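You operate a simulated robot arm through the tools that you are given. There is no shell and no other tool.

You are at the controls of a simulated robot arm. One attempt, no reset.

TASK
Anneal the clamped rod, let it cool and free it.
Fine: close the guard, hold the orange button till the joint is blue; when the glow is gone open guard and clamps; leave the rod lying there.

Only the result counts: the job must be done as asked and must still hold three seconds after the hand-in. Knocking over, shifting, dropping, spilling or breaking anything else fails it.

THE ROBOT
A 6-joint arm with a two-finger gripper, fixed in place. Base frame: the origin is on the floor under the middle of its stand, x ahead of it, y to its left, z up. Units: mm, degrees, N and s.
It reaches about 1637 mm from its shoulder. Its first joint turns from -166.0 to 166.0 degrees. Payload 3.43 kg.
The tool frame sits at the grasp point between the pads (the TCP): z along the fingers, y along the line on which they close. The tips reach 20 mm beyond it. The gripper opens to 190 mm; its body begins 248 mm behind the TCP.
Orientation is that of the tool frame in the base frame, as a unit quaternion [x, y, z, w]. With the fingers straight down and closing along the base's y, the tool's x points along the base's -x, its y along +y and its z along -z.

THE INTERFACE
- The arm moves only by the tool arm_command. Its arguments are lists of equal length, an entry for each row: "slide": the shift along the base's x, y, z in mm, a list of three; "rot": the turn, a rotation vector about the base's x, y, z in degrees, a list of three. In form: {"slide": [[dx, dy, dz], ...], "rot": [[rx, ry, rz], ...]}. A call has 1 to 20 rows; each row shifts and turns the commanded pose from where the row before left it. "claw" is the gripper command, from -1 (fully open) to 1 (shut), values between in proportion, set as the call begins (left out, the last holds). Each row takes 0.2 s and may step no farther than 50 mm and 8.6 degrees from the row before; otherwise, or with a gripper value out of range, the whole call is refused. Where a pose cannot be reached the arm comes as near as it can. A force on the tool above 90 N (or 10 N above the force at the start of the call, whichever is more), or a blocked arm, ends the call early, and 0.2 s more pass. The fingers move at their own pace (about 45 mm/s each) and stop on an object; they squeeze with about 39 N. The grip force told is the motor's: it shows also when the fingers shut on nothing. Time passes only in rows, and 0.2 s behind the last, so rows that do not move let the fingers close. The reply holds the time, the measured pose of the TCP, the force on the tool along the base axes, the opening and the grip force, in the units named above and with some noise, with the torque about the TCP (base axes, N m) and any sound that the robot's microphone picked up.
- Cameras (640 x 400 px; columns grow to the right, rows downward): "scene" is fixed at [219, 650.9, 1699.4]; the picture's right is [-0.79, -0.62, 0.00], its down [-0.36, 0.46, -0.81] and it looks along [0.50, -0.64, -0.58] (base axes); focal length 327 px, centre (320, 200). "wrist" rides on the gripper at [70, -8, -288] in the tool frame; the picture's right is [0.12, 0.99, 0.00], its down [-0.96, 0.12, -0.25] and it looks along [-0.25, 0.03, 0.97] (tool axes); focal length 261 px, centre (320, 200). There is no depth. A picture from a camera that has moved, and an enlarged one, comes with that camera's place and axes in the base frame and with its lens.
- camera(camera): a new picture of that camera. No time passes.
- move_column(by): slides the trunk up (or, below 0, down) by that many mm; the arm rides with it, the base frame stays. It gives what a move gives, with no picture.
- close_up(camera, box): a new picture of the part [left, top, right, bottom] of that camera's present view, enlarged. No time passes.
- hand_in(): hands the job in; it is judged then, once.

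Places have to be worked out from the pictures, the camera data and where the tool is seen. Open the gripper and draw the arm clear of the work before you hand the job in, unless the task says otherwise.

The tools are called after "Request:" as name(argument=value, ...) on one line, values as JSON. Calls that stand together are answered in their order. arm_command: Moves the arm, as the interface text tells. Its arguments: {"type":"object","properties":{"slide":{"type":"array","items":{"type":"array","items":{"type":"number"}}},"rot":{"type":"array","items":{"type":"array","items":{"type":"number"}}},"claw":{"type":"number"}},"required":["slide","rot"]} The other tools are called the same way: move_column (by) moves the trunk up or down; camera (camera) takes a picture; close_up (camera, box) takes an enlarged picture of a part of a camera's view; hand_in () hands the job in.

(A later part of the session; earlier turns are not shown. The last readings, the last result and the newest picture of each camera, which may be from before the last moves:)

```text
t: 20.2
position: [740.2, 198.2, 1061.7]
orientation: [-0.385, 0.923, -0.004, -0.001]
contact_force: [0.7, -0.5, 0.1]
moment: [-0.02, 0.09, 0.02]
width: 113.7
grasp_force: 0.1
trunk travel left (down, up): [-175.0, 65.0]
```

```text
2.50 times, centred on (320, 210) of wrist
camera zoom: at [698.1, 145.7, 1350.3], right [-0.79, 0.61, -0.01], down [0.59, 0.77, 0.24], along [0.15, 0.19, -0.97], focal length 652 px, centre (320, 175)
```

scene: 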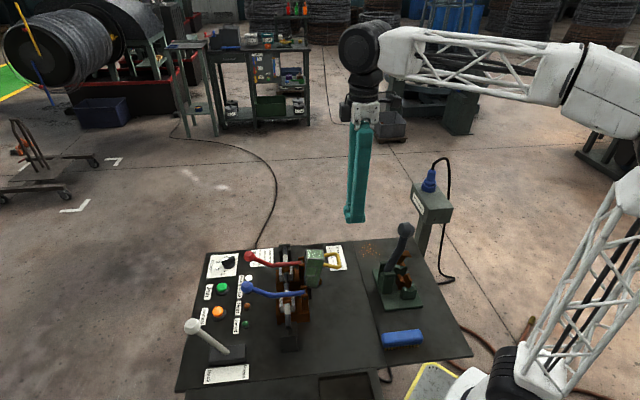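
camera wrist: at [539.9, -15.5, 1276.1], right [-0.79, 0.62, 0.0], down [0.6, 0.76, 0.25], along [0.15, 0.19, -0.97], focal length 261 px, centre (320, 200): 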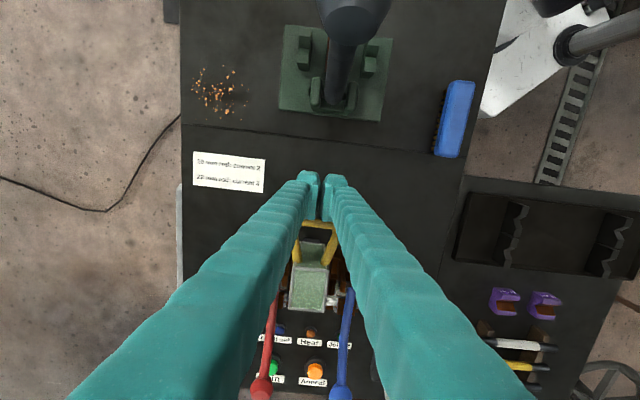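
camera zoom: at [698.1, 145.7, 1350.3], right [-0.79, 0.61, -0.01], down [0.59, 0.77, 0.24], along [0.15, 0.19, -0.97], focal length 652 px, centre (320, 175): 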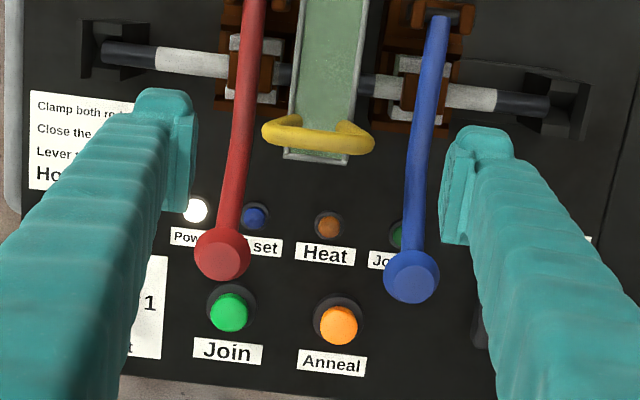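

The guard lies closed over the joint, and only the Power lamp is lit. I close the fingers and travel above the orange Anneal button, which I put near (848,360) with its top around z≈830.

Request:
arm_command(slide=[[0, 0, 20], [21.6, 32.4, 0], [21.6, 32.4, 0], [21.6, 32.4, 0], [21.6, 32.4, 0], [21.6, 32.2, 0], [0, 0, 0], [0, 0, 0]], rot=[[0, 0, 0], [0, 0, 0], [0, 0, 0], [0, 0, 0], [0, 0, 0], [0, 0, 0], [0, 0, 0], [0, 0, 0]], claw=1)

Request:
close_up(camera="scene", box=[160, 180, 300, 360])

Request:
camera(camera="wrist")

```text
t: 22.0
position: [846.9, 359.1, 1082.4]
orientation: [-0.385, 0.923, -0.003, -0.001]
contact_force: [0.0, -0.3, -0.5]
moment: [0.0, 0.02, -0.03]
width: 0.4
grasp_force: 34.8
trunk travel left (down, up): [-175.0, 65.0]
```

```text
2.22 times, centred on (230, 270) of scene
camera zoom: at [219.0, 650.9, 1699.4], right [-0.79, -0.62, 0.0], down [-0.36, 0.46, -0.81], along [0.5, -0.64, -0.58], focal length 726 px, centre (520, 44)
```

zoom: 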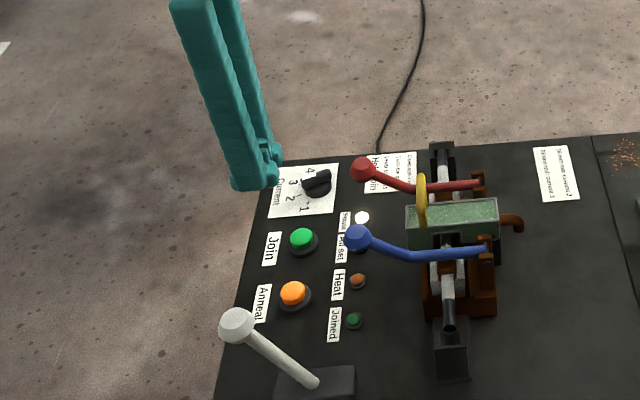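

```text
taken
camera wrist: at [805.0, 306.9, 1370.5], right [-0.79, 0.61, -0.01], down [0.59, 0.77, 0.24], along [0.15, 0.19, -0.97], focal length 261 px, centre (320, 200)
```

wrist: 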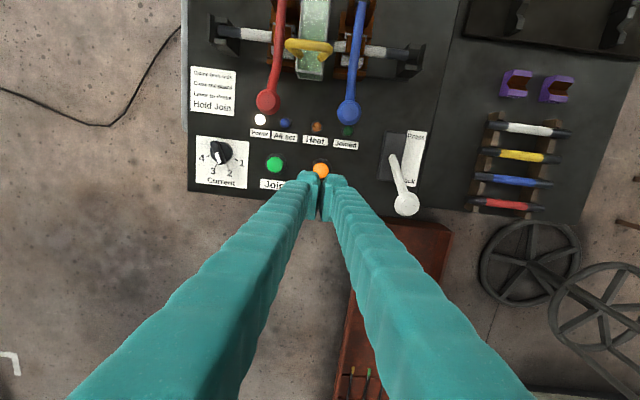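

The button is right below the tool; I zoom to verify the alignment precisely.

Request:
close_up(camera="wrist", box=[270, 130, 370, 220])

Request:
close_up(camera="scene", box=[265, 235, 325, 285])

```text
4.44 times, centred on (320, 175) of wrist
camera zoom: at [805.0, 306.9, 1370.5], right [-0.79, 0.61, -0.01], down [0.59, 0.77, 0.24], along [0.15, 0.19, -0.97], focal length 1158 px, centre (320, 311)
```

zoom: 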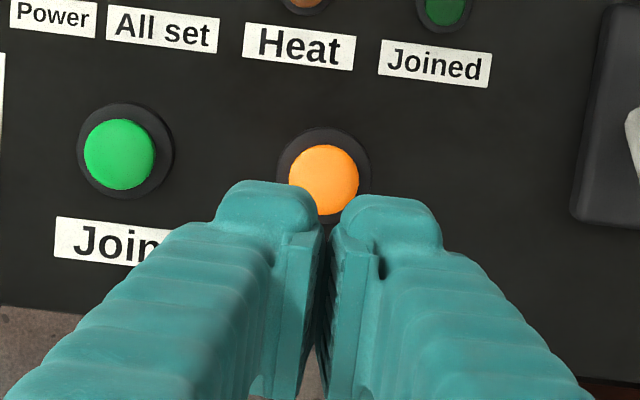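

```text
8.00 times, centred on (295, 260) of scene
camera zoom: at [219.0, 650.9, 1699.4], right [-0.79, -0.62, 0.0], down [-0.36, 0.46, -0.81], along [0.5, -0.64, -0.58], focal length 2615 px, centre (520, -280)
```

zoom: 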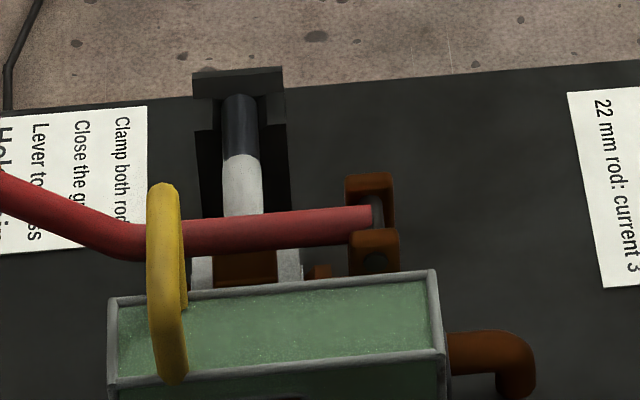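

Alignment with the button is within about 2 mm. I take a baseline close-up of the guard/joint area to see how the joint is visible while heating.

Request:
close_up(camera="scene", box=[260, 255, 330, 305])

Request:
close_up(camera="wrist", box=[260, 0, 380, 75])

```text
8.00 times, centred on (295, 280) of scene
camera zoom: at [219.0, 650.9, 1699.4], right [-0.79, -0.62, 0.0], down [-0.36, 0.46, -0.81], along [0.5, -0.64, -0.58], focal length 2615 px, centre (520, -440)
```

zoom: 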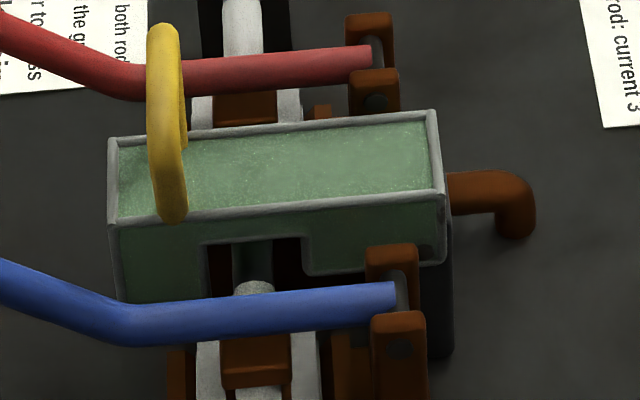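

```text
5.33 times, centred on (320, 38) of wrist
camera zoom: at [805.0, 306.9, 1370.5], right [-0.79, 0.61, -0.01], down [0.59, 0.77, 0.24], along [0.15, 0.19, -0.97], focal length 1390 px, centre (320, 1067)
```

zoom: 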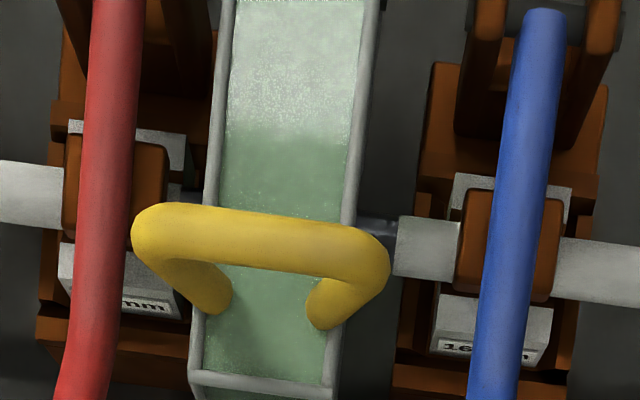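

The jaws are marked 16 mm and the rod is visible through the guard's side slot. I check the current knob setting and other details before pressing.

Request:
close_up(camera="wrist", box=[190, 130, 260, 195])

Request:
close_up(camera="wrist", box=[185, 60, 245, 125])

Request:
close_up(camera="scene", box=[200, 240, 260, 290])

```text
6.15 times, centred on (225, 162) of wrist
camera zoom: at [805.0, 306.9, 1370.5], right [-0.79, 0.61, -0.01], down [0.59, 0.77, 0.24], along [0.15, 0.19, -0.97], focal length 1604 px, centre (905, 431)
```

zoom: 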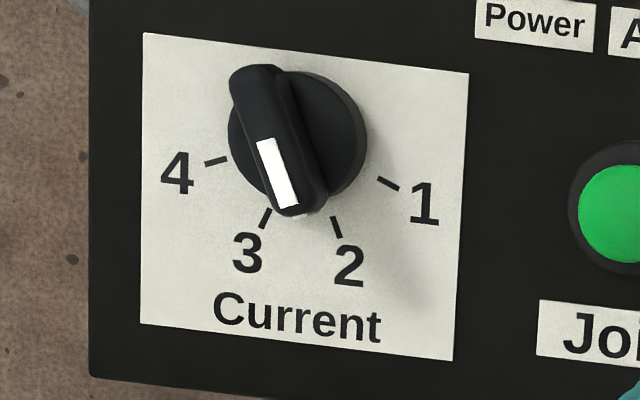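

```text
6.15 times, centred on (215, 92) of wrist
camera zoom: at [805.0, 306.9, 1370.5], right [-0.79, 0.61, -0.01], down [0.59, 0.77, 0.24], along [0.15, 0.19, -0.97], focal length 1604 px, centre (966, 862)
```

zoom: 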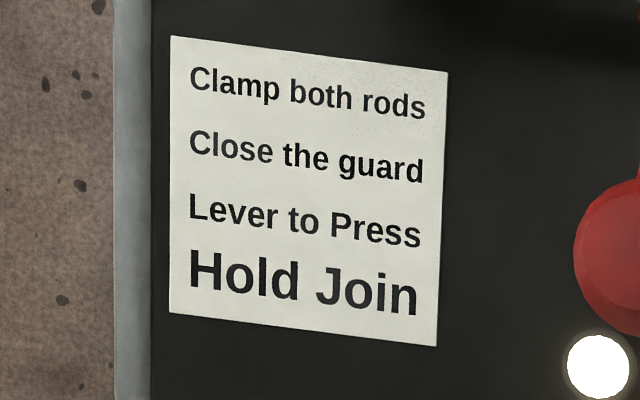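

```text
8.00 times, centred on (230, 265) of scene
camera zoom: at [219.0, 650.9, 1699.4], right [-0.79, -0.62, 0.0], down [-0.36, 0.46, -0.81], along [0.5, -0.64, -0.58], focal length 2615 px, centre (1040, -320)
```

zoom: 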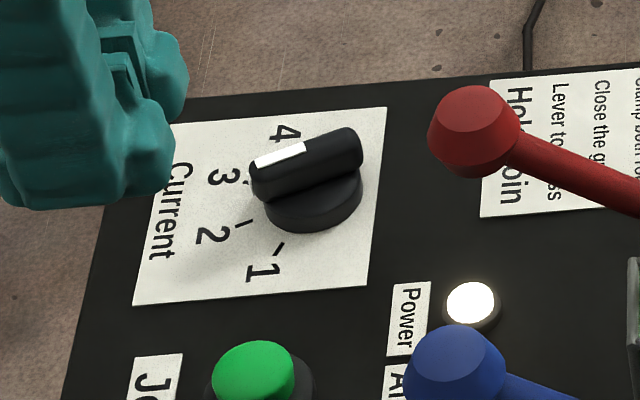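

The pointer direction matches position 2, which is right for the 16 mm rod, so nothing needs changing there. I descend to just above the button.

Request:
arm_command(slide=[[1.2, 2.4, -40], [0, 0, -45], [0, 0, -45], [0, 0, -40], [0, 0, -28]], rot=[[0, 0, 0], [0, 0, 0], [0, 0, 0], [0, 0, 0], [0, 0, 0]])

Request:
close_up(camera="scene", box=[180, 260, 260, 340])

Request:
close_up(camera="wrist", box=[260, 140, 380, 230])

```text
t: 23.2
position: [849.3, 362.9, 878.8]
orientation: [-0.384, 0.923, -0.004, -0.001]
contact_force: [-0.7, 0.4, -0.2]
moment: [0.01, -0.02, 0.01]
width: 0.0
grasp_force: 34.8
trunk travel left (down, up): [-175.0, 65.0]
```

```text
5.00 times, centred on (220, 300) of scene
camera zoom: at [219.0, 650.9, 1699.4], right [-0.79, -0.62, 0.0], down [-0.36, 0.46, -0.81], along [0.5, -0.64, -0.58], focal length 1634 px, centre (820, -300)
```

zoom: 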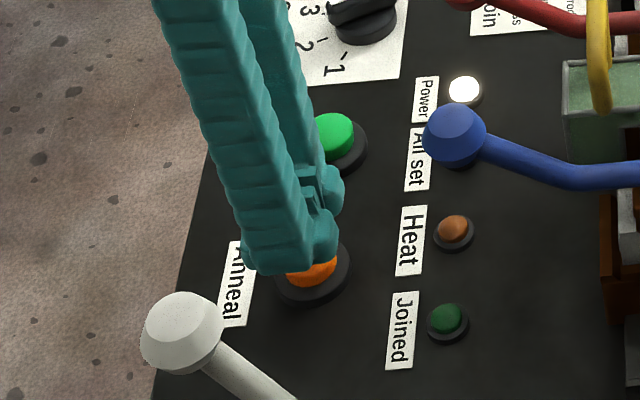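

```text
4.44 times, centred on (320, 185) of wrist
camera zoom: at [807.0, 309.7, 1167.2], right [-0.79, 0.61, -0.01], down [0.59, 0.77, 0.24], along [0.15, 0.19, -0.97], focal length 1158 px, centre (320, 267)
```

zoom: 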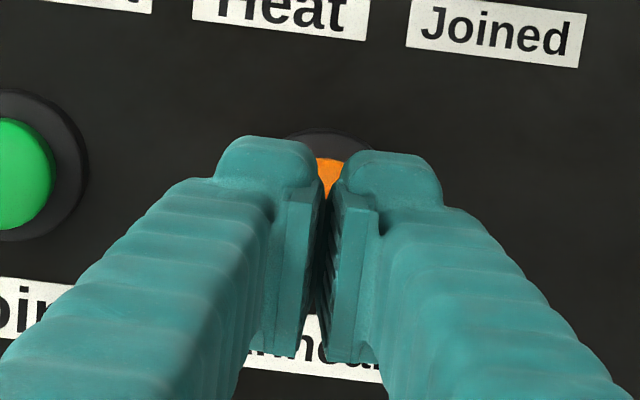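

The tips are directly over the button. I descend in small steps until I feel contact.

Request:
arm_command(slide=[[0, 0, -7], [0, 0, -7], [0, 0, -5]], rot=[[0, 0, 0], [0, 0, 0], [0, 0, 0]])

Request:
close_up(camera="scene", box=[180, 260, 260, 340])

```text
t: 24.0
position: [849.7, 361.9, 861.4]
orientation: [-0.386, 0.922, -0.005, -0.001]
contact_force: [0.1, -0.3, 0.2]
moment: [-0.01, 0.03, 0.01]
width: 0.0
grasp_force: 34.3
trunk travel left (down, up): [-175.0, 65.0]
```

```text
5.00 times, centred on (220, 300) of scene
camera zoom: at [219.0, 650.9, 1699.4], right [-0.79, -0.62, 0.0], down [-0.36, 0.46, -0.81], along [0.5, -0.64, -0.58], focal length 1634 px, centre (820, -300)
```

zoom: 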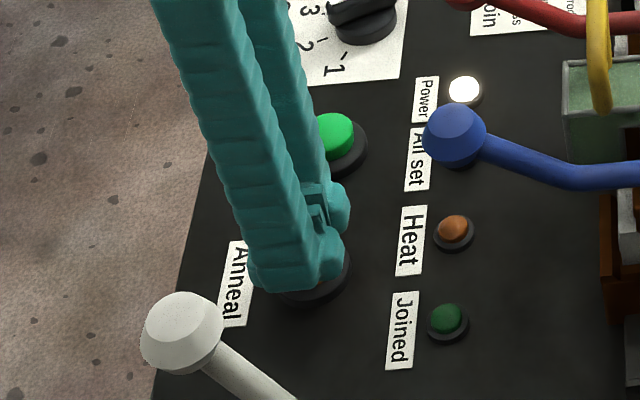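

No contact yet; the tips now cover the button. I keep lowering in 3 mm steps and check the Heat lamp and force.

Request:
arm_command(slide=[[0, 0, -3], [0, 0, -3], [0, 0, -3]], rot=[[0, 0, 0], [0, 0, 0], [0, 0, 0]])

Request:
close_up(camera="scene", box=[180, 240, 340, 340])

```text
t: 24.8
position: [850.7, 362.3, 851.5]
orientation: [-0.384, 0.923, -0.005, 0.0]
contact_force: [0.7, 3.8, 9.7]
moment: [0.08, 0.04, 0.02]
width: 5.9
grasp_force: 34.5
trunk travel left (down, up): [-175.0, 65.0]
heard: click
```

```text
4.00 times, centred on (260, 290) of scene
camera zoom: at [219.0, 650.9, 1699.4], right [-0.79, -0.62, 0.0], down [-0.36, 0.46, -0.81], along [0.5, -0.64, -0.58], focal length 1307 px, centre (560, -160)
```

zoom: 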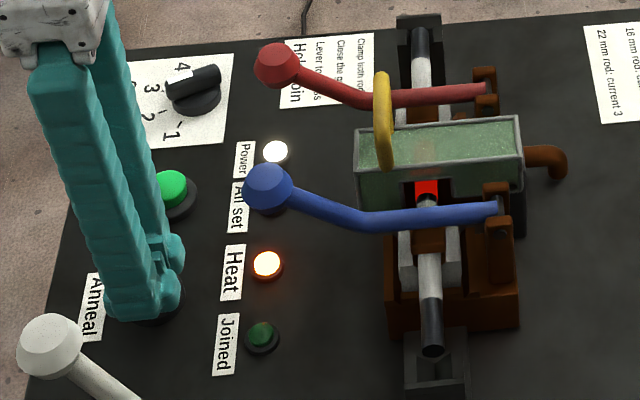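

Click heard, the Heat lamp is on and the rod is already glowing under the guard. I zoom in on the joint to judge its colour.

Request:
close_up(camera="scene", box=[270, 265, 310, 295])

Request:
camera(camera="wrist")

```text
13.33 times, centred on (290, 280) of scene
camera zoom: at [219.0, 650.9, 1699.4], right [-0.79, -0.62, 0.0], down [-0.36, 0.46, -0.81], along [0.5, -0.64, -0.58], focal length 4358 px, centre (720, -867)
```

zoom: 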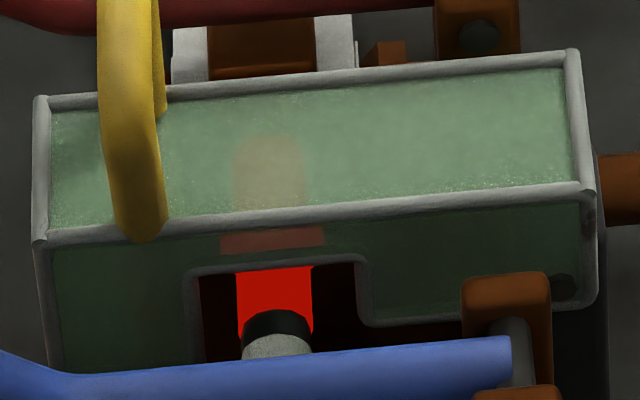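

```text
taken
camera wrist: at [807.3, 309.4, 1140.4], right [-0.79, 0.61, -0.01], down [0.59, 0.77, 0.24], along [0.16, 0.19, -0.97], focal length 261 px, centre (320, 200)
```

wrist: 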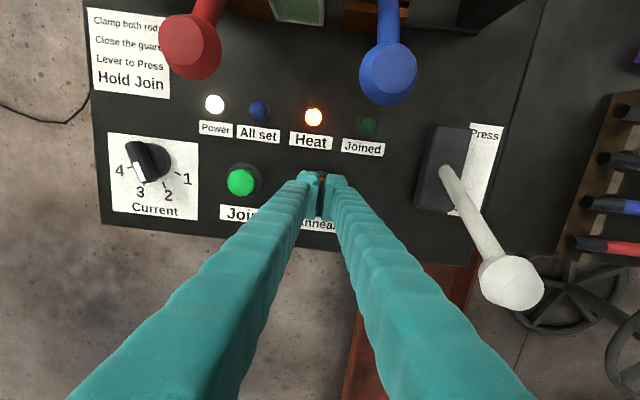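

The heated zone glows bright red through the guard slot, with no blue yet. I hold still for short intervals and check the colour each time.

Request:
arm_command(slide=[[0, 0, 0], [0, 0, 0]], rot=[[0, 0, 0], [0, 0, 0]])

Request:
close_up(camera="scene", box=[270, 265, 310, 295])

```text
t: 25.4
position: [850.1, 361.5, 851.5]
orientation: [-0.385, 0.923, -0.004, -0.001]
contact_force: [1.9, 5.6, 12.8]
moment: [0.14, -0.02, -0.03]
width: 6.0
grasp_force: 34.5
trunk travel left (down, up): [-175.0, 65.0]
```

```text
13.33 times, centred on (290, 280) of scene
camera zoom: at [219.0, 650.9, 1699.4], right [-0.79, -0.62, 0.0], down [-0.36, 0.46, -0.81], along [0.5, -0.64, -0.58], focal length 4358 px, centre (720, -867)
```

zoom: 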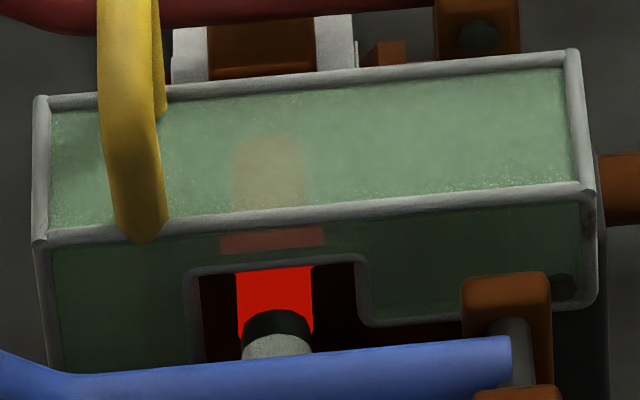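

Still plain red. I keep holding and checking.

Request:
arm_command(slide=[[0, 0, 0], [0, 0, 0], [0, 0, 0]], rot=[[0, 0, 0], [0, 0, 0], [0, 0, 0]])

Request:
close_up(camera="scene", box=[270, 265, 310, 295])

```text
t: 26.2
position: [849.3, 361.5, 851.9]
orientation: [-0.385, 0.923, -0.006, -0.001]
contact_force: [2.3, 5.2, 13.4]
moment: [0.16, 0.03, -0.02]
width: 5.9
grasp_force: 34.1
trunk travel left (down, up): [-175.0, 65.0]
```

```text
13.33 times, centred on (290, 280) of scene
camera zoom: at [219.0, 650.9, 1699.4], right [-0.79, -0.62, 0.0], down [-0.36, 0.46, -0.81], along [0.5, -0.64, -0.58], focal length 4358 px, centre (720, -867)
```

zoom: 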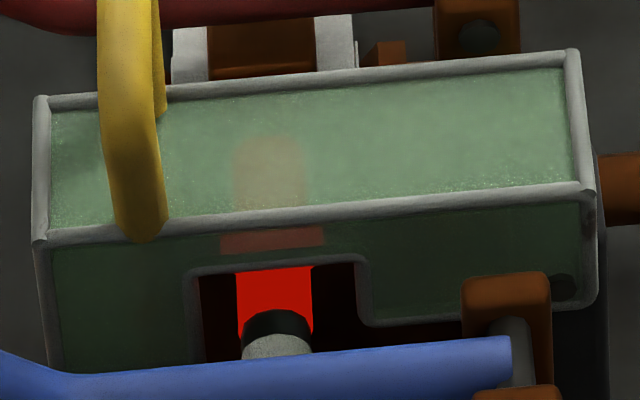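

No change in colour yet (about 1.6 s of heating). I keep holding in short steps.

Request:
arm_command(slide=[[0, 0, 0], [0, 0, 0], [0, 0, 0]], rot=[[0, 0, 0], [0, 0, 0], [0, 0, 0]])

Request:
close_up(camera="scene", box=[276, 272, 300, 290])

```text
t: 27.0
position: [849.4, 361.7, 850.9]
orientation: [-0.384, 0.923, -0.005, 0.0]
contact_force: [2.2, 4.0, 14.2]
moment: [0.1, 0.01, -0.04]
width: 6.0
grasp_force: 33.8
trunk travel left (down, up): [-175.0, 65.0]
```

```text
16.00 times, centred on (288, 281) of scene
camera zoom: at [219.0, 650.9, 1699.4], right [-0.79, -0.62, 0.0], down [-0.36, 0.46, -0.81], along [0.5, -0.64, -0.58], focal length 5230 px, centre (832, -1096)
```

zoom: 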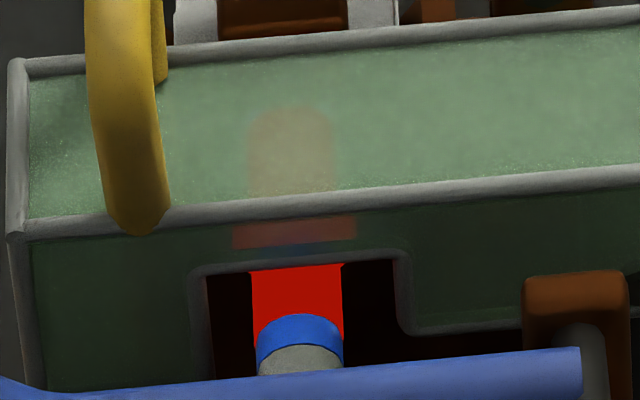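

The band next to the glowing zone has turned blue, so I release the button right away by lifting.

Request:
arm_command(slide=[[0, 0, 25]], rot=[[0, 0, 0]])

Request:
close_up(camera="scene", box=[276, 272, 300, 290])

Request:
close_up(camera="scene", box=[180, 240, 340, 340])

```text
t: 27.4
position: [849.2, 362.2, 875.3]
orientation: [-0.384, 0.923, -0.004, -0.003]
contact_force: [0.8, -1.1, -0.2]
moment: [-0.04, 0.08, -0.03]
width: 0.0
grasp_force: 34.3
trunk travel left (down, up): [-175.0, 65.0]
```

```text
16.00 times, centred on (288, 281) of scene
camera zoom: at [219.0, 650.9, 1699.4], right [-0.79, -0.62, 0.0], down [-0.36, 0.46, -0.81], along [0.5, -0.64, -0.58], focal length 5230 px, centre (832, -1096)
```

zoom: 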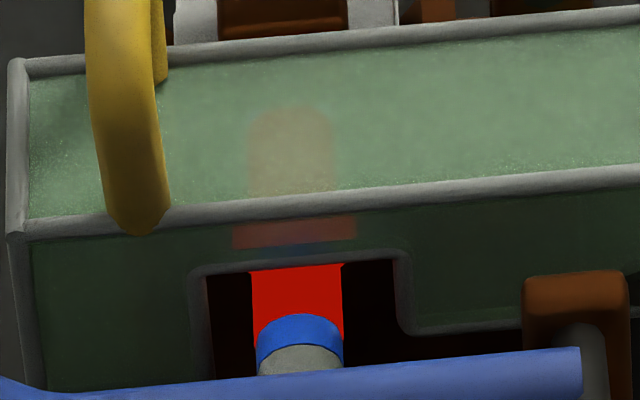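

```text
4.00 times, centred on (260, 290) of scene
camera zoom: at [219.0, 650.9, 1699.4], right [-0.79, -0.62, 0.0], down [-0.36, 0.46, -0.81], along [0.5, -0.64, -0.58], focal length 1307 px, centre (560, -160)
```

zoom: 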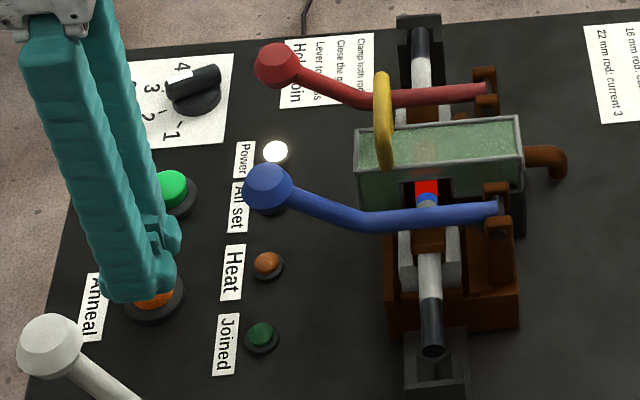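

The Heat lamp is off and the ring is blue while the joint still glows. I raise the arm and go back above the guard handle with the fingers opened, waiting there for it to cool.

Request:
arm_command(slide=[[0, 0, 45], [0, 0, 45], [0, 0, 45], [0, 0, 45], [0, 0, 25]], rot=[[0, 0, 0], [0, 0, 0], [0, 0, 0], [0, 0, 0], [0, 0, 0]])

Request:
arm_command(slide=[[-21.2, -32.8, 0], [-21.2, -32.8, 0], [-21.2, -32.8, 0], [-21.2, -32.8, 0], [-21.2, -32.8, 0], [0, 0, 0], [0, 0, 0]], rot=[[0, 0, 0], [0, 0, 0], [0, 0, 0], [0, 0, 0], [0, 0, 0], [0, 0, 0], [0, 0, 0]], claw=-0.2)

Request:
close_up(camera="scene", box=[260, 255, 320, 300])

Request:
close_up(camera="wrist", box=[220, 100, 420, 260])

```text
t: 28.6
position: [851.1, 363.1, 1081.5]
orientation: [-0.384, 0.923, -0.005, 0.0]
contact_force: [-0.4, -0.3, 0.0]
moment: [-0.01, 0.0, 0.01]
width: 0.3
grasp_force: 34.9
trunk travel left (down, up): [-175.0, 65.0]
```

```text
t: 30.2
position: [743.6, 197.9, 1083.1]
orientation: [-0.384, 0.923, -0.005, -0.001]
contact_force: [0.1, -0.6, -0.5]
moment: [0.0, 0.0, -0.03]
width: 113.6
grasp_force: 0.1
trunk travel left (down, up): [-175.0, 65.0]
```

```text
8.89 times, centred on (290, 278) of scene
camera zoom: at [219.0, 650.9, 1699.4], right [-0.79, -0.62, 0.0], down [-0.36, 0.46, -0.81], along [0.5, -0.64, -0.58], focal length 2905 px, centre (587, -489)
```

zoom: 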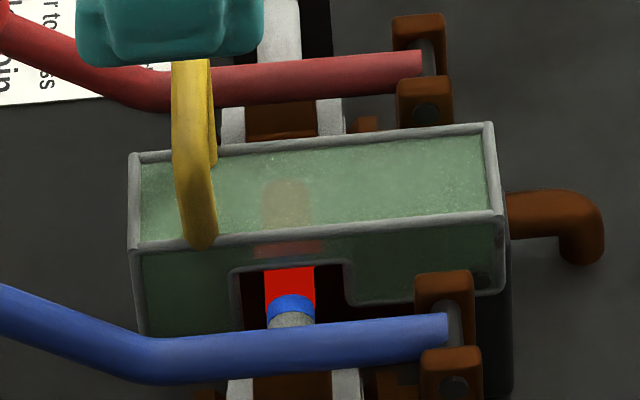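

```text
2.50 times, centred on (320, 180) of wrist
camera zoom: at [701.3, 145.3, 1372.1], right [-0.79, 0.61, -0.01], down [0.59, 0.77, 0.24], along [0.15, 0.19, -0.97], focal length 652 px, centre (320, 250)
```

zoom: 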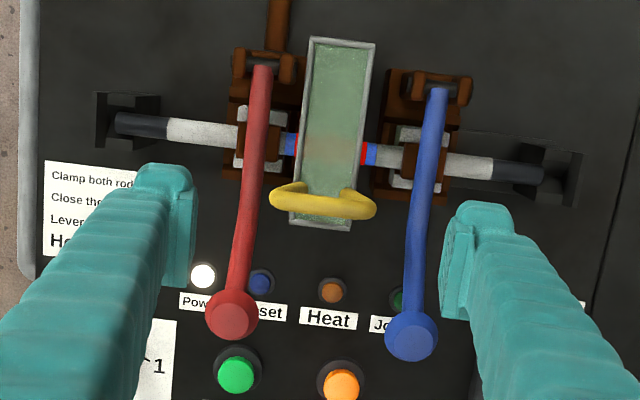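

Both sides show blue rings and the joint still glows red. I wait here for the glow to fade.

Request:
arm_command(slide=[[0, 0, 0], [0, 0, 0], [0, 0, 0], [0, 0, 0], [0, 0, 0], [0, 0, 0], [0, 0, 0], [0, 0, 0], [0, 0, 0], [0, 0, 0], [0, 0, 0], [0, 0, 0], [0, 0, 0], [0, 0, 0], [0, 0, 0], [0, 0, 0], [0, 0, 0], [0, 0, 0], [0, 0, 0], [0, 0, 0]], rot=[[0, 0, 0], [0, 0, 0], [0, 0, 0], [0, 0, 0], [0, 0, 0], [0, 0, 0], [0, 0, 0], [0, 0, 0], [0, 0, 0], [0, 0, 0], [0, 0, 0], [0, 0, 0], [0, 0, 0], [0, 0, 0], [0, 0, 0], [0, 0, 0], [0, 0, 0], [0, 0, 0], [0, 0, 0], [0, 0, 0]])

Request:
close_up(camera="scene", box=[260, 255, 320, 300])

Request:
close_up(camera="wrist", box=[280, 110, 360, 180])

```text
t: 34.4
position: [744.6, 198.6, 1082.5]
orientation: [-0.385, 0.923, -0.005, 0.0]
contact_force: [-0.6, 0.7, -0.4]
moment: [-0.01, -0.01, -0.01]
width: 113.9
grasp_force: 0.0
trunk travel left (down, up): [-175.0, 65.0]
```

```text
8.89 times, centred on (290, 278) of scene
camera zoom: at [219.0, 650.9, 1699.4], right [-0.79, -0.62, 0.0], down [-0.36, 0.46, -0.81], along [0.5, -0.64, -0.58], focal length 2905 px, centre (587, -489)
```

zoom: 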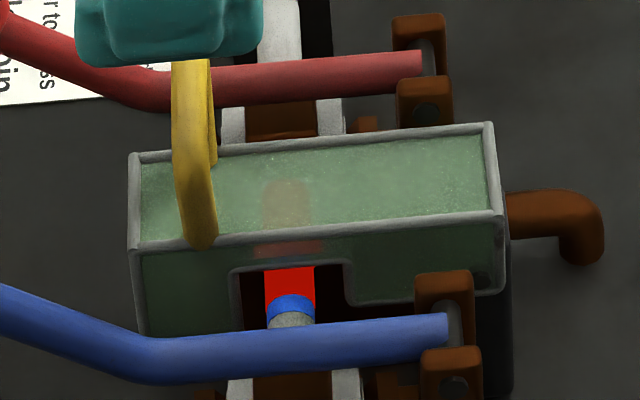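

```text
5.71 times, centred on (320, 145) of wrist
camera zoom: at [701.4, 145.5, 1372.2], right [-0.79, 0.61, -0.01], down [0.59, 0.77, 0.24], along [0.15, 0.19, -0.97], focal length 1489 px, centre (320, 514)
```

zoom: 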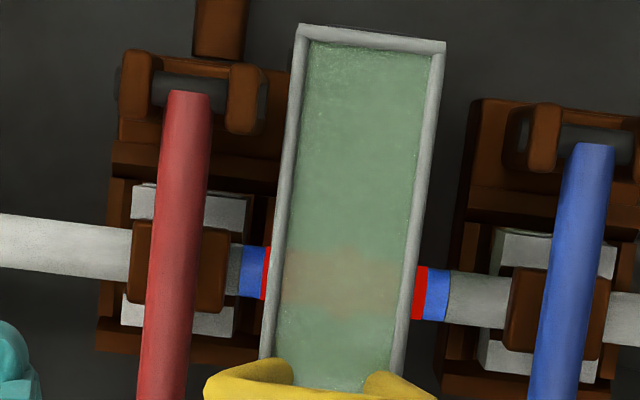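

Still glowing. I keep waiting without touching anything.

Request:
arm_command(slide=[[0, 0, 0], [0, 0, 0], [0, 0, 0], [0, 0, 0], [0, 0, 0], [0, 0, 0], [0, 0, 0], [0, 0, 0], [0, 0, 0], [0, 0, 0], [0, 0, 0], [0, 0, 0], [0, 0, 0], [0, 0, 0], [0, 0, 0], [0, 0, 0], [0, 0, 0], [0, 0, 0], [0, 0, 0], [0, 0, 0]], rot=[[0, 0, 0], [0, 0, 0], [0, 0, 0], [0, 0, 0], [0, 0, 0], [0, 0, 0], [0, 0, 0], [0, 0, 0], [0, 0, 0], [0, 0, 0], [0, 0, 0], [0, 0, 0], [0, 0, 0], [0, 0, 0], [0, 0, 0], [0, 0, 0], [0, 0, 0], [0, 0, 0], [0, 0, 0], [0, 0, 0]])

Request:
close_up(camera="scene", box=[260, 255, 320, 300])

```text
t: 38.6
position: [744.1, 197.0, 1084.1]
orientation: [-0.384, 0.923, -0.005, -0.001]
contact_force: [1.9, -0.4, -0.3]
moment: [0.02, -0.01, -0.01]
width: 114.2
grasp_force: 0.1
trunk travel left (down, up): [-175.0, 65.0]
```

```text
8.89 times, centred on (290, 278) of scene
camera zoom: at [219.0, 650.9, 1699.4], right [-0.79, -0.62, 0.0], down [-0.36, 0.46, -0.81], along [0.5, -0.64, -0.58], focal length 2905 px, centre (587, -489)
```

zoom: 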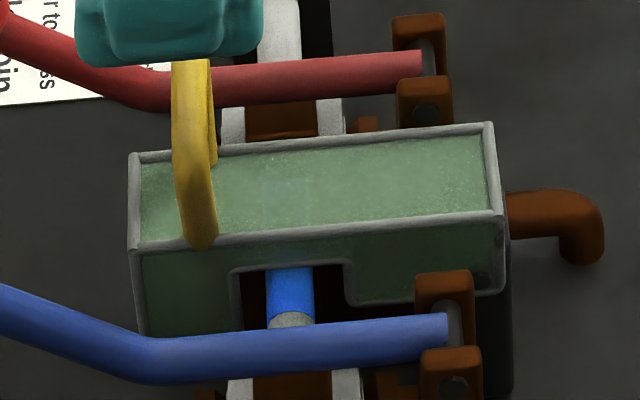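

The glow is gone and the joint shows plain blue. Now I descend around the guard handle with the fingers open at both sides, then grip it.

Request:
arm_command(slide=[[0, 0, -35], [0, 0, -35], [0, 0, -30], [0, 0, -23]], rot=[[0, 0, 0], [0, 0, 0], [0, 0, 0], [0, 0, 0]])

Request:
close_up(camera="wrist", box=[240, 130, 400, 280])

Request:
close_up(camera="scene", box=[240, 225, 330, 305])

```text
t: 39.6
position: [743.2, 196.8, 960.4]
orientation: [-0.384, 0.923, -0.005, -0.001]
contact_force: [0.1, 0.0, 0.3]
moment: [-0.02, -0.05, -0.05]
width: 114.1
grasp_force: 0.1
trunk travel left (down, up): [-175.0, 65.0]
```

```text
2.67 times, centred on (320, 205) of wrist
camera zoom: at [699.6, 144.6, 1249.4], right [-0.79, 0.61, -0.01], down [0.59, 0.77, 0.24], along [0.15, 0.19, -0.97], focal length 695 px, centre (320, 187)
```

zoom: 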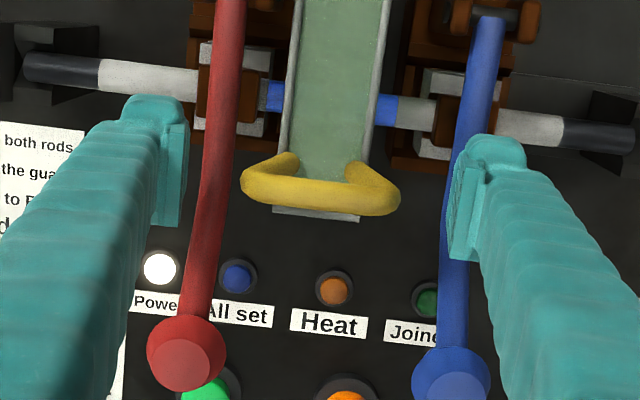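

```text
5.00 times, centred on (285, 265) of scene
camera zoom: at [219.0, 650.9, 1699.4], right [-0.79, -0.62, 0.0], down [-0.36, 0.46, -0.81], along [0.5, -0.64, -0.58], focal length 1634 px, centre (495, -125)
```

zoom: 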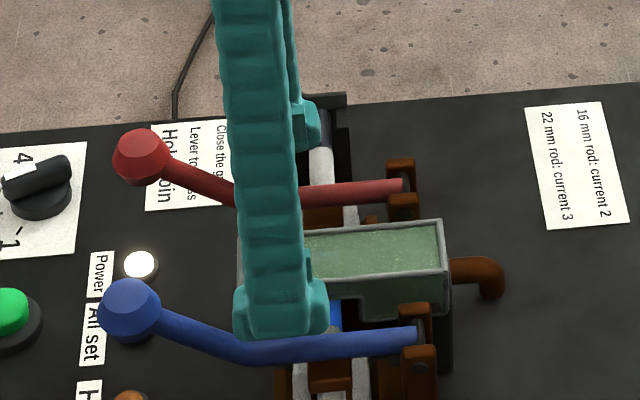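

The handle loop is between the pads. I close the grip on it.

Request:
arm_command(slide=[[2, 2, 0], [0, 0, 0], [0, 0, 0], [0, 0, 0], [0, 0, 0], [0, 0, 0]], rot=[[0, 0, 0], [0, 0, 0], [0, 0, 0], [0, 0, 0], [0, 0, 0], [0, 0, 0]], claw=1)

```text
t: 41.0
position: [745.7, 201.1, 959.2]
orientation: [-0.385, 0.923, -0.005, -0.002]
contact_force: [-14.1, 14.8, 0.2]
moment: [0.18, -0.07, 0.19]
width: 67.0
grasp_force: 38.1
trunk travel left (down, up): [-175.0, 65.0]
```

Gripped at 67 mm. I swing the guard back open along the measured arc, first part.

Request:
arm_command(slide=[[-5.6, -3.6, 8.2], [-5.1, -5.1, 7.6], [-5.6, -5.6, 7.0], [-5.9, -5.9, 6.2], [-6.3, -6.3, 5.5]], rot=[[0, 0, 0], [0, 0, 0], [0, 0, 0], [0, 0, 0], [0, 0, 0]])

Request:
close_up(camera="scene", box=[230, 200, 350, 300])

```text
t: 42.2
position: [717.8, 172.9, 993.7]
orientation: [-0.385, 0.923, -0.005, -0.001]
contact_force: [-9.1, 5.5, -0.4]
moment: [0.5, -0.39, -0.11]
width: 67.2
grasp_force: 38.8
trunk travel left (down, up): [-175.0, 65.0]
```

```text
4.00 times, centred on (290, 250) of scene
camera zoom: at [219.0, 650.9, 1699.4], right [-0.79, -0.62, 0.0], down [-0.36, 0.46, -0.81], along [0.5, -0.64, -0.58], focal length 1307 px, centre (440, 0)
```

zoom: 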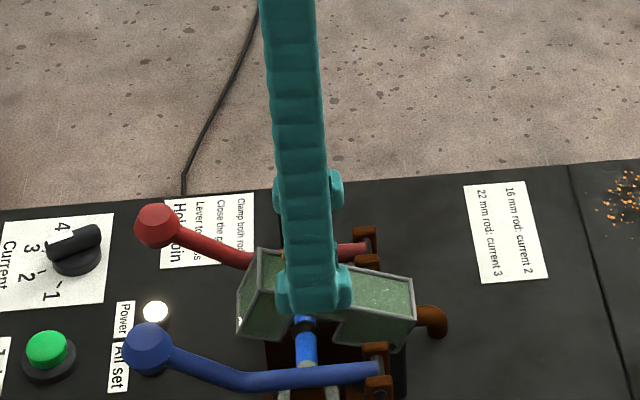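

The guard follows with small forces. I continue up and over the top.

Request:
arm_command(slide=[[-6.6, -6.6, 4.6], [-6.9, -6.9, 3.9], [-7.1, -7.1, 2.9], [-7.2, -7.2, 2.1], [-7.35, -7.35, 1.2], [-7.4, -7.4, 0.3], [-7.35, -7.35, -0.7]], rot=[[0, 0, 0], [0, 0, 0], [0, 0, 0], [0, 0, 0], [0, 0, 0], [0, 0, 0], [0, 0, 0]])

Request:
close_up(camera="scene", box=[240, 190, 380, 300])

```text
t: 43.8
position: [666.6, 124.5, 1008.3]
orientation: [-0.385, 0.923, -0.006, -0.001]
contact_force: [-7.5, 19.2, 8.4]
moment: [0.81, -0.75, -0.02]
width: 66.7
grasp_force: 38.8
trunk travel left (down, up): [-175.0, 65.0]
```

```text
3.64 times, centred on (310, 245) of scene
camera zoom: at [219.0, 650.9, 1699.4], right [-0.79, -0.62, 0.0], down [-0.36, 0.46, -0.81], along [0.5, -0.64, -0.58], focal length 1189 px, centre (356, 36)
```

zoom: 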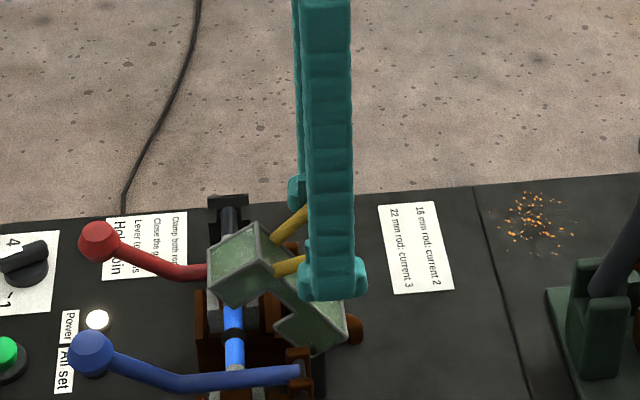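

Past vertical now and the joint is clearly blue. I continue down the back side of the arc to full open.

Request:
arm_command(slide=[[-7.35, -7.35, -1.5], [-7.2, -7.2, -2.4], [-7.0, -7.0, -3.4], [-6.8, -6.8, -4.1], [-6.5, -6.5, -5.0], [-6.2, -6.2, -5.8]], rot=[[0, 0, 0], [0, 0, 0], [0, 0, 0], [0, 0, 0], [0, 0, 0], [0, 0, 0]])

Request:
close_up(camera="scene", box=[240, 190, 380, 300])

```text
t: 45.2
position: [627.0, 81.9, 985.0]
orientation: [-0.384, 0.923, -0.005, -0.001]
contact_force: [-10.7, 9.9, 17.4]
moment: [0.84, -0.79, 0.18]
width: 67.6
grasp_force: 38.8
trunk travel left (down, up): [-175.0, 65.0]
```

```text
3.64 times, centred on (310, 245) of scene
camera zoom: at [219.0, 650.9, 1699.4], right [-0.79, -0.62, 0.0], down [-0.36, 0.46, -0.81], along [0.5, -0.64, -0.58], focal length 1189 px, centre (356, 36)
```

zoom: 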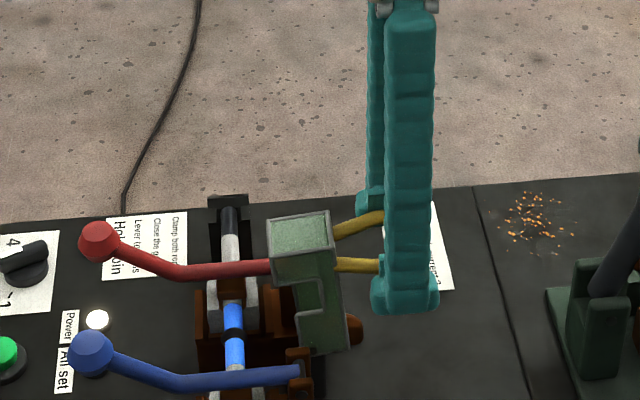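

Almost fully open. Two more small steps, then I release and lift straight up.

Request:
arm_command(slide=[[-5.8, -5.8, -6.5], [-5.4, -5.4, -7.0], [-2, -2, -2.5]], rot=[[0, 0, 0], [0, 0, 0], [0, 0, 0]])

Request:
arm_command(slide=[[0, 0, 0], [0, 0, 0], [0, 0, 0], [0, 0, 30], [0, 0, 40], [0, 0, 40]], rot=[[0, 0, 0], [0, 0, 0], [0, 0, 0], [0, 0, 0], [0, 0, 0], [0, 0, 0]], claw=-0.2)

Request:
close_up(camera="scene", box=[220, 210, 360, 320])

Request:
camera(camera="wrist")

```text
t: 46.0
position: [613.2, 69.6, 969.3]
orientation: [-0.385, 0.923, -0.005, 0.0]
contact_force: [-11.0, 12.0, 13.5]
moment: [0.93, -0.93, 0.08]
width: 67.5
grasp_force: 39.3
trunk travel left (down, up): [-175.0, 65.0]
```

```text
t: 47.4
position: [615.6, 67.3, 1080.4]
orientation: [-0.386, 0.923, -0.005, -0.002]
contact_force: [-0.5, 0.2, 0.0]
moment: [0.02, 0.03, -0.02]
width: 114.0
grasp_force: 0.0
trunk travel left (down, up): [-175.0, 65.0]
```

```text
3.64 times, centred on (290, 265) of scene
camera zoom: at [219.0, 650.9, 1699.4], right [-0.79, -0.62, 0.0], down [-0.36, 0.46, -0.81], along [0.5, -0.64, -0.58], focal length 1189 px, centre (429, -36)
```

zoom: 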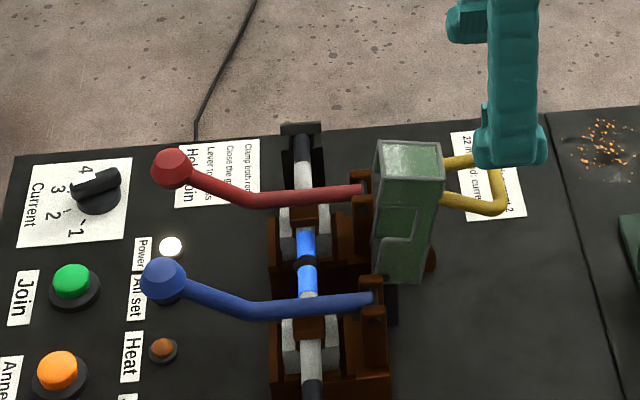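

```text
taken
camera wrist: at [573.6, 14.3, 1369.4], right [-0.79, 0.61, -0.01], down [0.59, 0.77, 0.24], along [0.15, 0.19, -0.97], focal length 261 px, centre (320, 200)
```

wrist: 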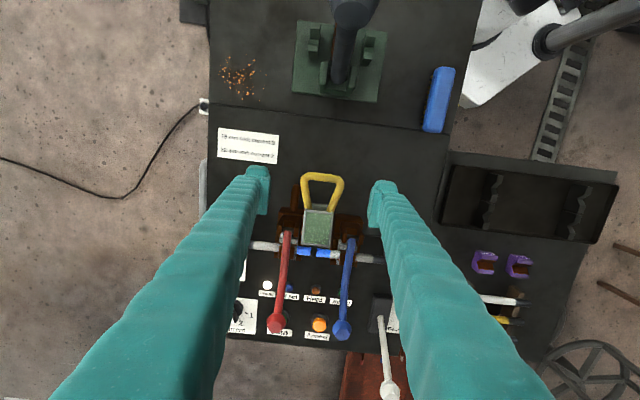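

The guard is back open like before and the joint is blue. Next the clamps: I move above the red lever's knob (about (839,221,957)) to grip it from both sides and swing it up about its pivot.

Request:
arm_command(slide=[[37.2, 25.7, 0], [37.2, 25.7, 0], [37.2, 25.7, 0], [37.2, 25.7, 0], [37.2, 25.7, 0], [37.2, 25.7, 0]], rot=[[0, 0, 0], [0, 0, 0], [0, 0, 0], [0, 0, 0], [0, 0, 0], [0, 0, 0]], claw=0.05)

Request:
camera(camera="wrist")

Request:
close_up(camera="wrist", box=[240, 120, 400, 240])

Request:
close_up(camera="scene", box=[200, 200, 320, 300])

```text
t: 48.8
position: [837.8, 224.9, 1078.3]
orientation: [-0.385, 0.923, -0.005, 0.0]
contact_force: [-0.5, -0.3, 0.7]
moment: [0.15, -0.2, 0.01]
width: 90.4
grasp_force: 0.1
trunk travel left (down, up): [-175.0, 65.0]
```

```text
taken
camera wrist: at [794.5, 171.9, 1366.7], right [-0.79, 0.61, -0.01], down [0.59, 0.77, 0.24], along [0.16, 0.19, -0.97], focal length 261 px, centre (320, 200)
```

wrist: 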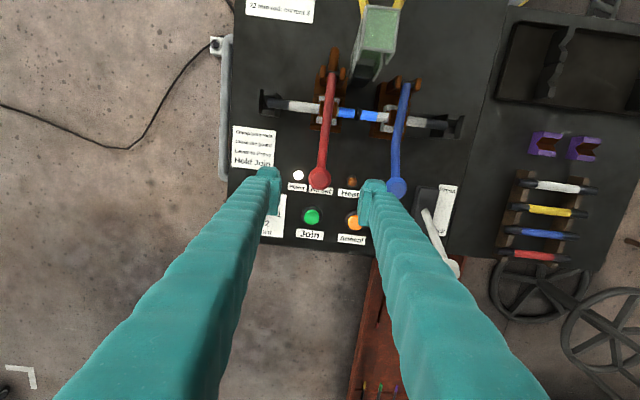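

```text
3.33 times, centred on (320, 180) of wrist
camera zoom: at [794.5, 171.9, 1366.7], right [-0.79, 0.61, -0.01], down [0.59, 0.77, 0.24], along [0.16, 0.19, -0.97], focal length 869 px, centre (320, 267)
```

zoom: 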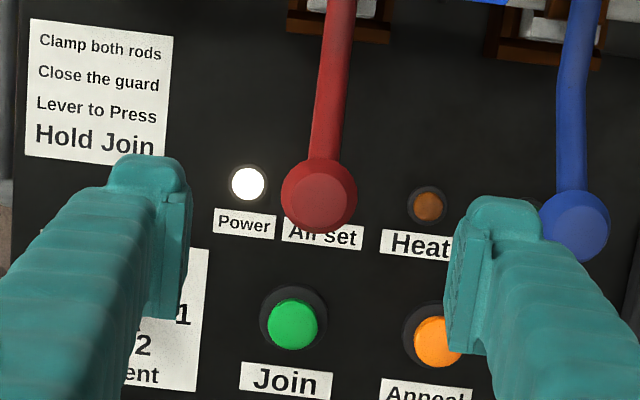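

```text
4.00 times, centred on (260, 250) of scene
camera zoom: at [219.0, 650.9, 1699.4], right [-0.79, -0.62, 0.0], down [-0.36, 0.46, -0.81], along [0.5, -0.64, -0.58], focal length 1307 px, centre (560, 0)
```

zoom: 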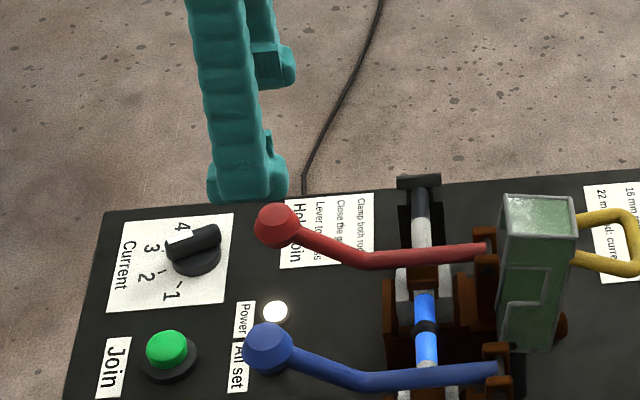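

The red knob is centred under the tool. I descend to the knob's height and grip it.

Request:
arm_command(slide=[[0, 0, -40], [0, 0, -40], [0, 0, -30], [0, 0, -12]], rot=[[0, 0, 0], [0, 0, 0], [0, 0, 0], [0, 0, 0]])

Request:
close_up(camera="wrist", box=[240, 120, 400, 240])

Request:
close_up(camera="scene", box=[200, 210, 300, 290])

```text
t: 49.8
position: [836.6, 224.3, 959.0]
orientation: [-0.384, 0.923, -0.005, -0.001]
contact_force: [0.6, 0.5, 0.5]
moment: [-0.02, -0.03, -0.05]
width: 89.8
grasp_force: 0.1
trunk travel left (down, up): [-175.0, 65.0]
```

```text
3.33 times, centred on (320, 180) of wrist
camera zoom: at [793.1, 171.7, 1247.1], right [-0.79, 0.61, -0.01], down [0.59, 0.77, 0.24], along [0.15, 0.19, -0.97], focal length 869 px, centre (320, 267)
```

zoom: 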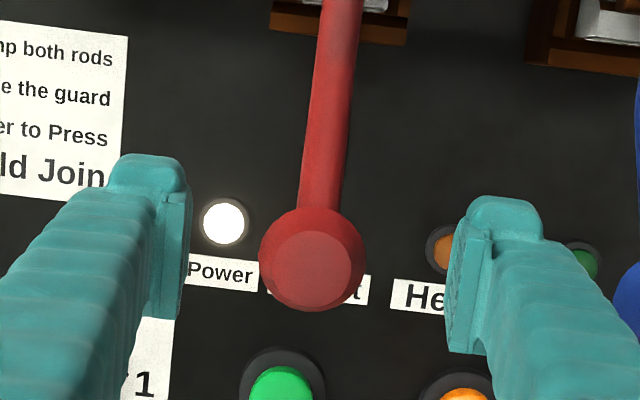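

```text
5.00 times, centred on (250, 250) of scene
camera zoom: at [219.0, 650.9, 1699.4], right [-0.79, -0.62, 0.0], down [-0.36, 0.46, -0.81], along [0.5, -0.64, -0.58], focal length 1634 px, centre (670, -50)
```

zoom: 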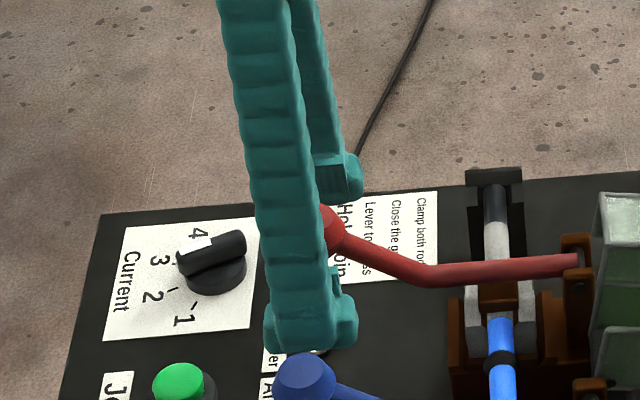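

The knob sits centrally between the pads. I close on it.

Request:
arm_command(slide=[[0, 0, -3], [0, 0, 0], [0, 0, 0], [0, 0, 0], [0, 0, 0], [0, 0, 0]], rot=[[0, 0, 0], [0, 0, 0], [0, 0, 0], [0, 0, 0], [0, 0, 0], [0, 0, 0]], claw=1)

Request:
close_up(camera="wrist", box=[240, 120, 400, 240])

```text
t: 51.2
position: [837.4, 222.3, 953.8]
orientation: [-0.384, 0.923, -0.005, -0.001]
contact_force: [18.1, -15.9, 0.7]
moment: [0.12, 0.27, -0.01]
width: 31.8
grasp_force: 39.2
trunk travel left (down, up): [-175.0, 65.0]
```

```text
3.33 times, centred on (320, 180) of wrist
camera zoom: at [794.8, 170.0, 1243.7], right [-0.79, 0.61, -0.01], down [0.6, 0.77, 0.24], along [0.15, 0.19, -0.97], focal length 869 px, centre (320, 267)
```

zoom: 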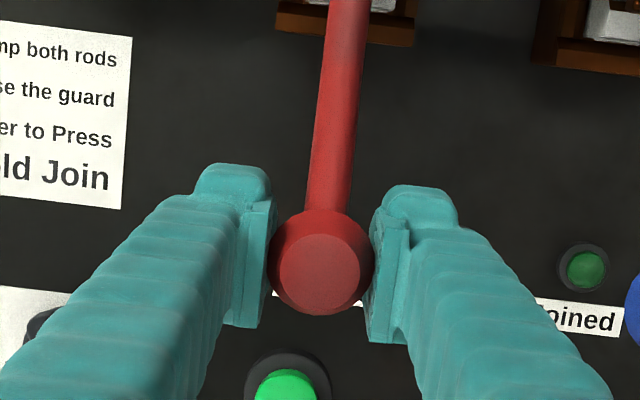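

Gripped (32 mm). I start lifting along an arc about the pivot (radius ≈176 mm), small first steps to feel the resistance.

Request:
arm_command(slide=[[1, -1, 0], [-2.7, -2.7, 11.7], [-3.3, -3.3, 11.3], [-3.9, -3.9, 11.0]], rot=[[0, 0, 0], [0, 0, 0], [0, 0, 0], [0, 0, 0]])

Request:
close_up(camera="scene", box=[200, 200, 340, 310])

```text
t: 52.2
position: [828.5, 213.7, 988.6]
orientation: [-0.384, 0.923, -0.005, -0.001]
contact_force: [14.6, -13.0, -0.2]
moment: [0.69, -0.37, 0.09]
width: 31.8
grasp_force: 39.2
trunk travel left (down, up): [-175.0, 65.0]
```

```text
3.64 times, centred on (270, 255) of scene
camera zoom: at [219.0, 650.9, 1699.4], right [-0.79, -0.62, 0.0], down [-0.36, 0.46, -0.81], along [0.5, -0.64, -0.58], focal length 1189 px, centre (502, 0)
```

zoom: 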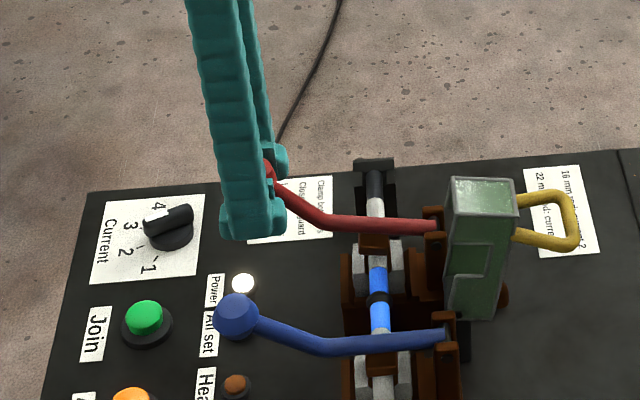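

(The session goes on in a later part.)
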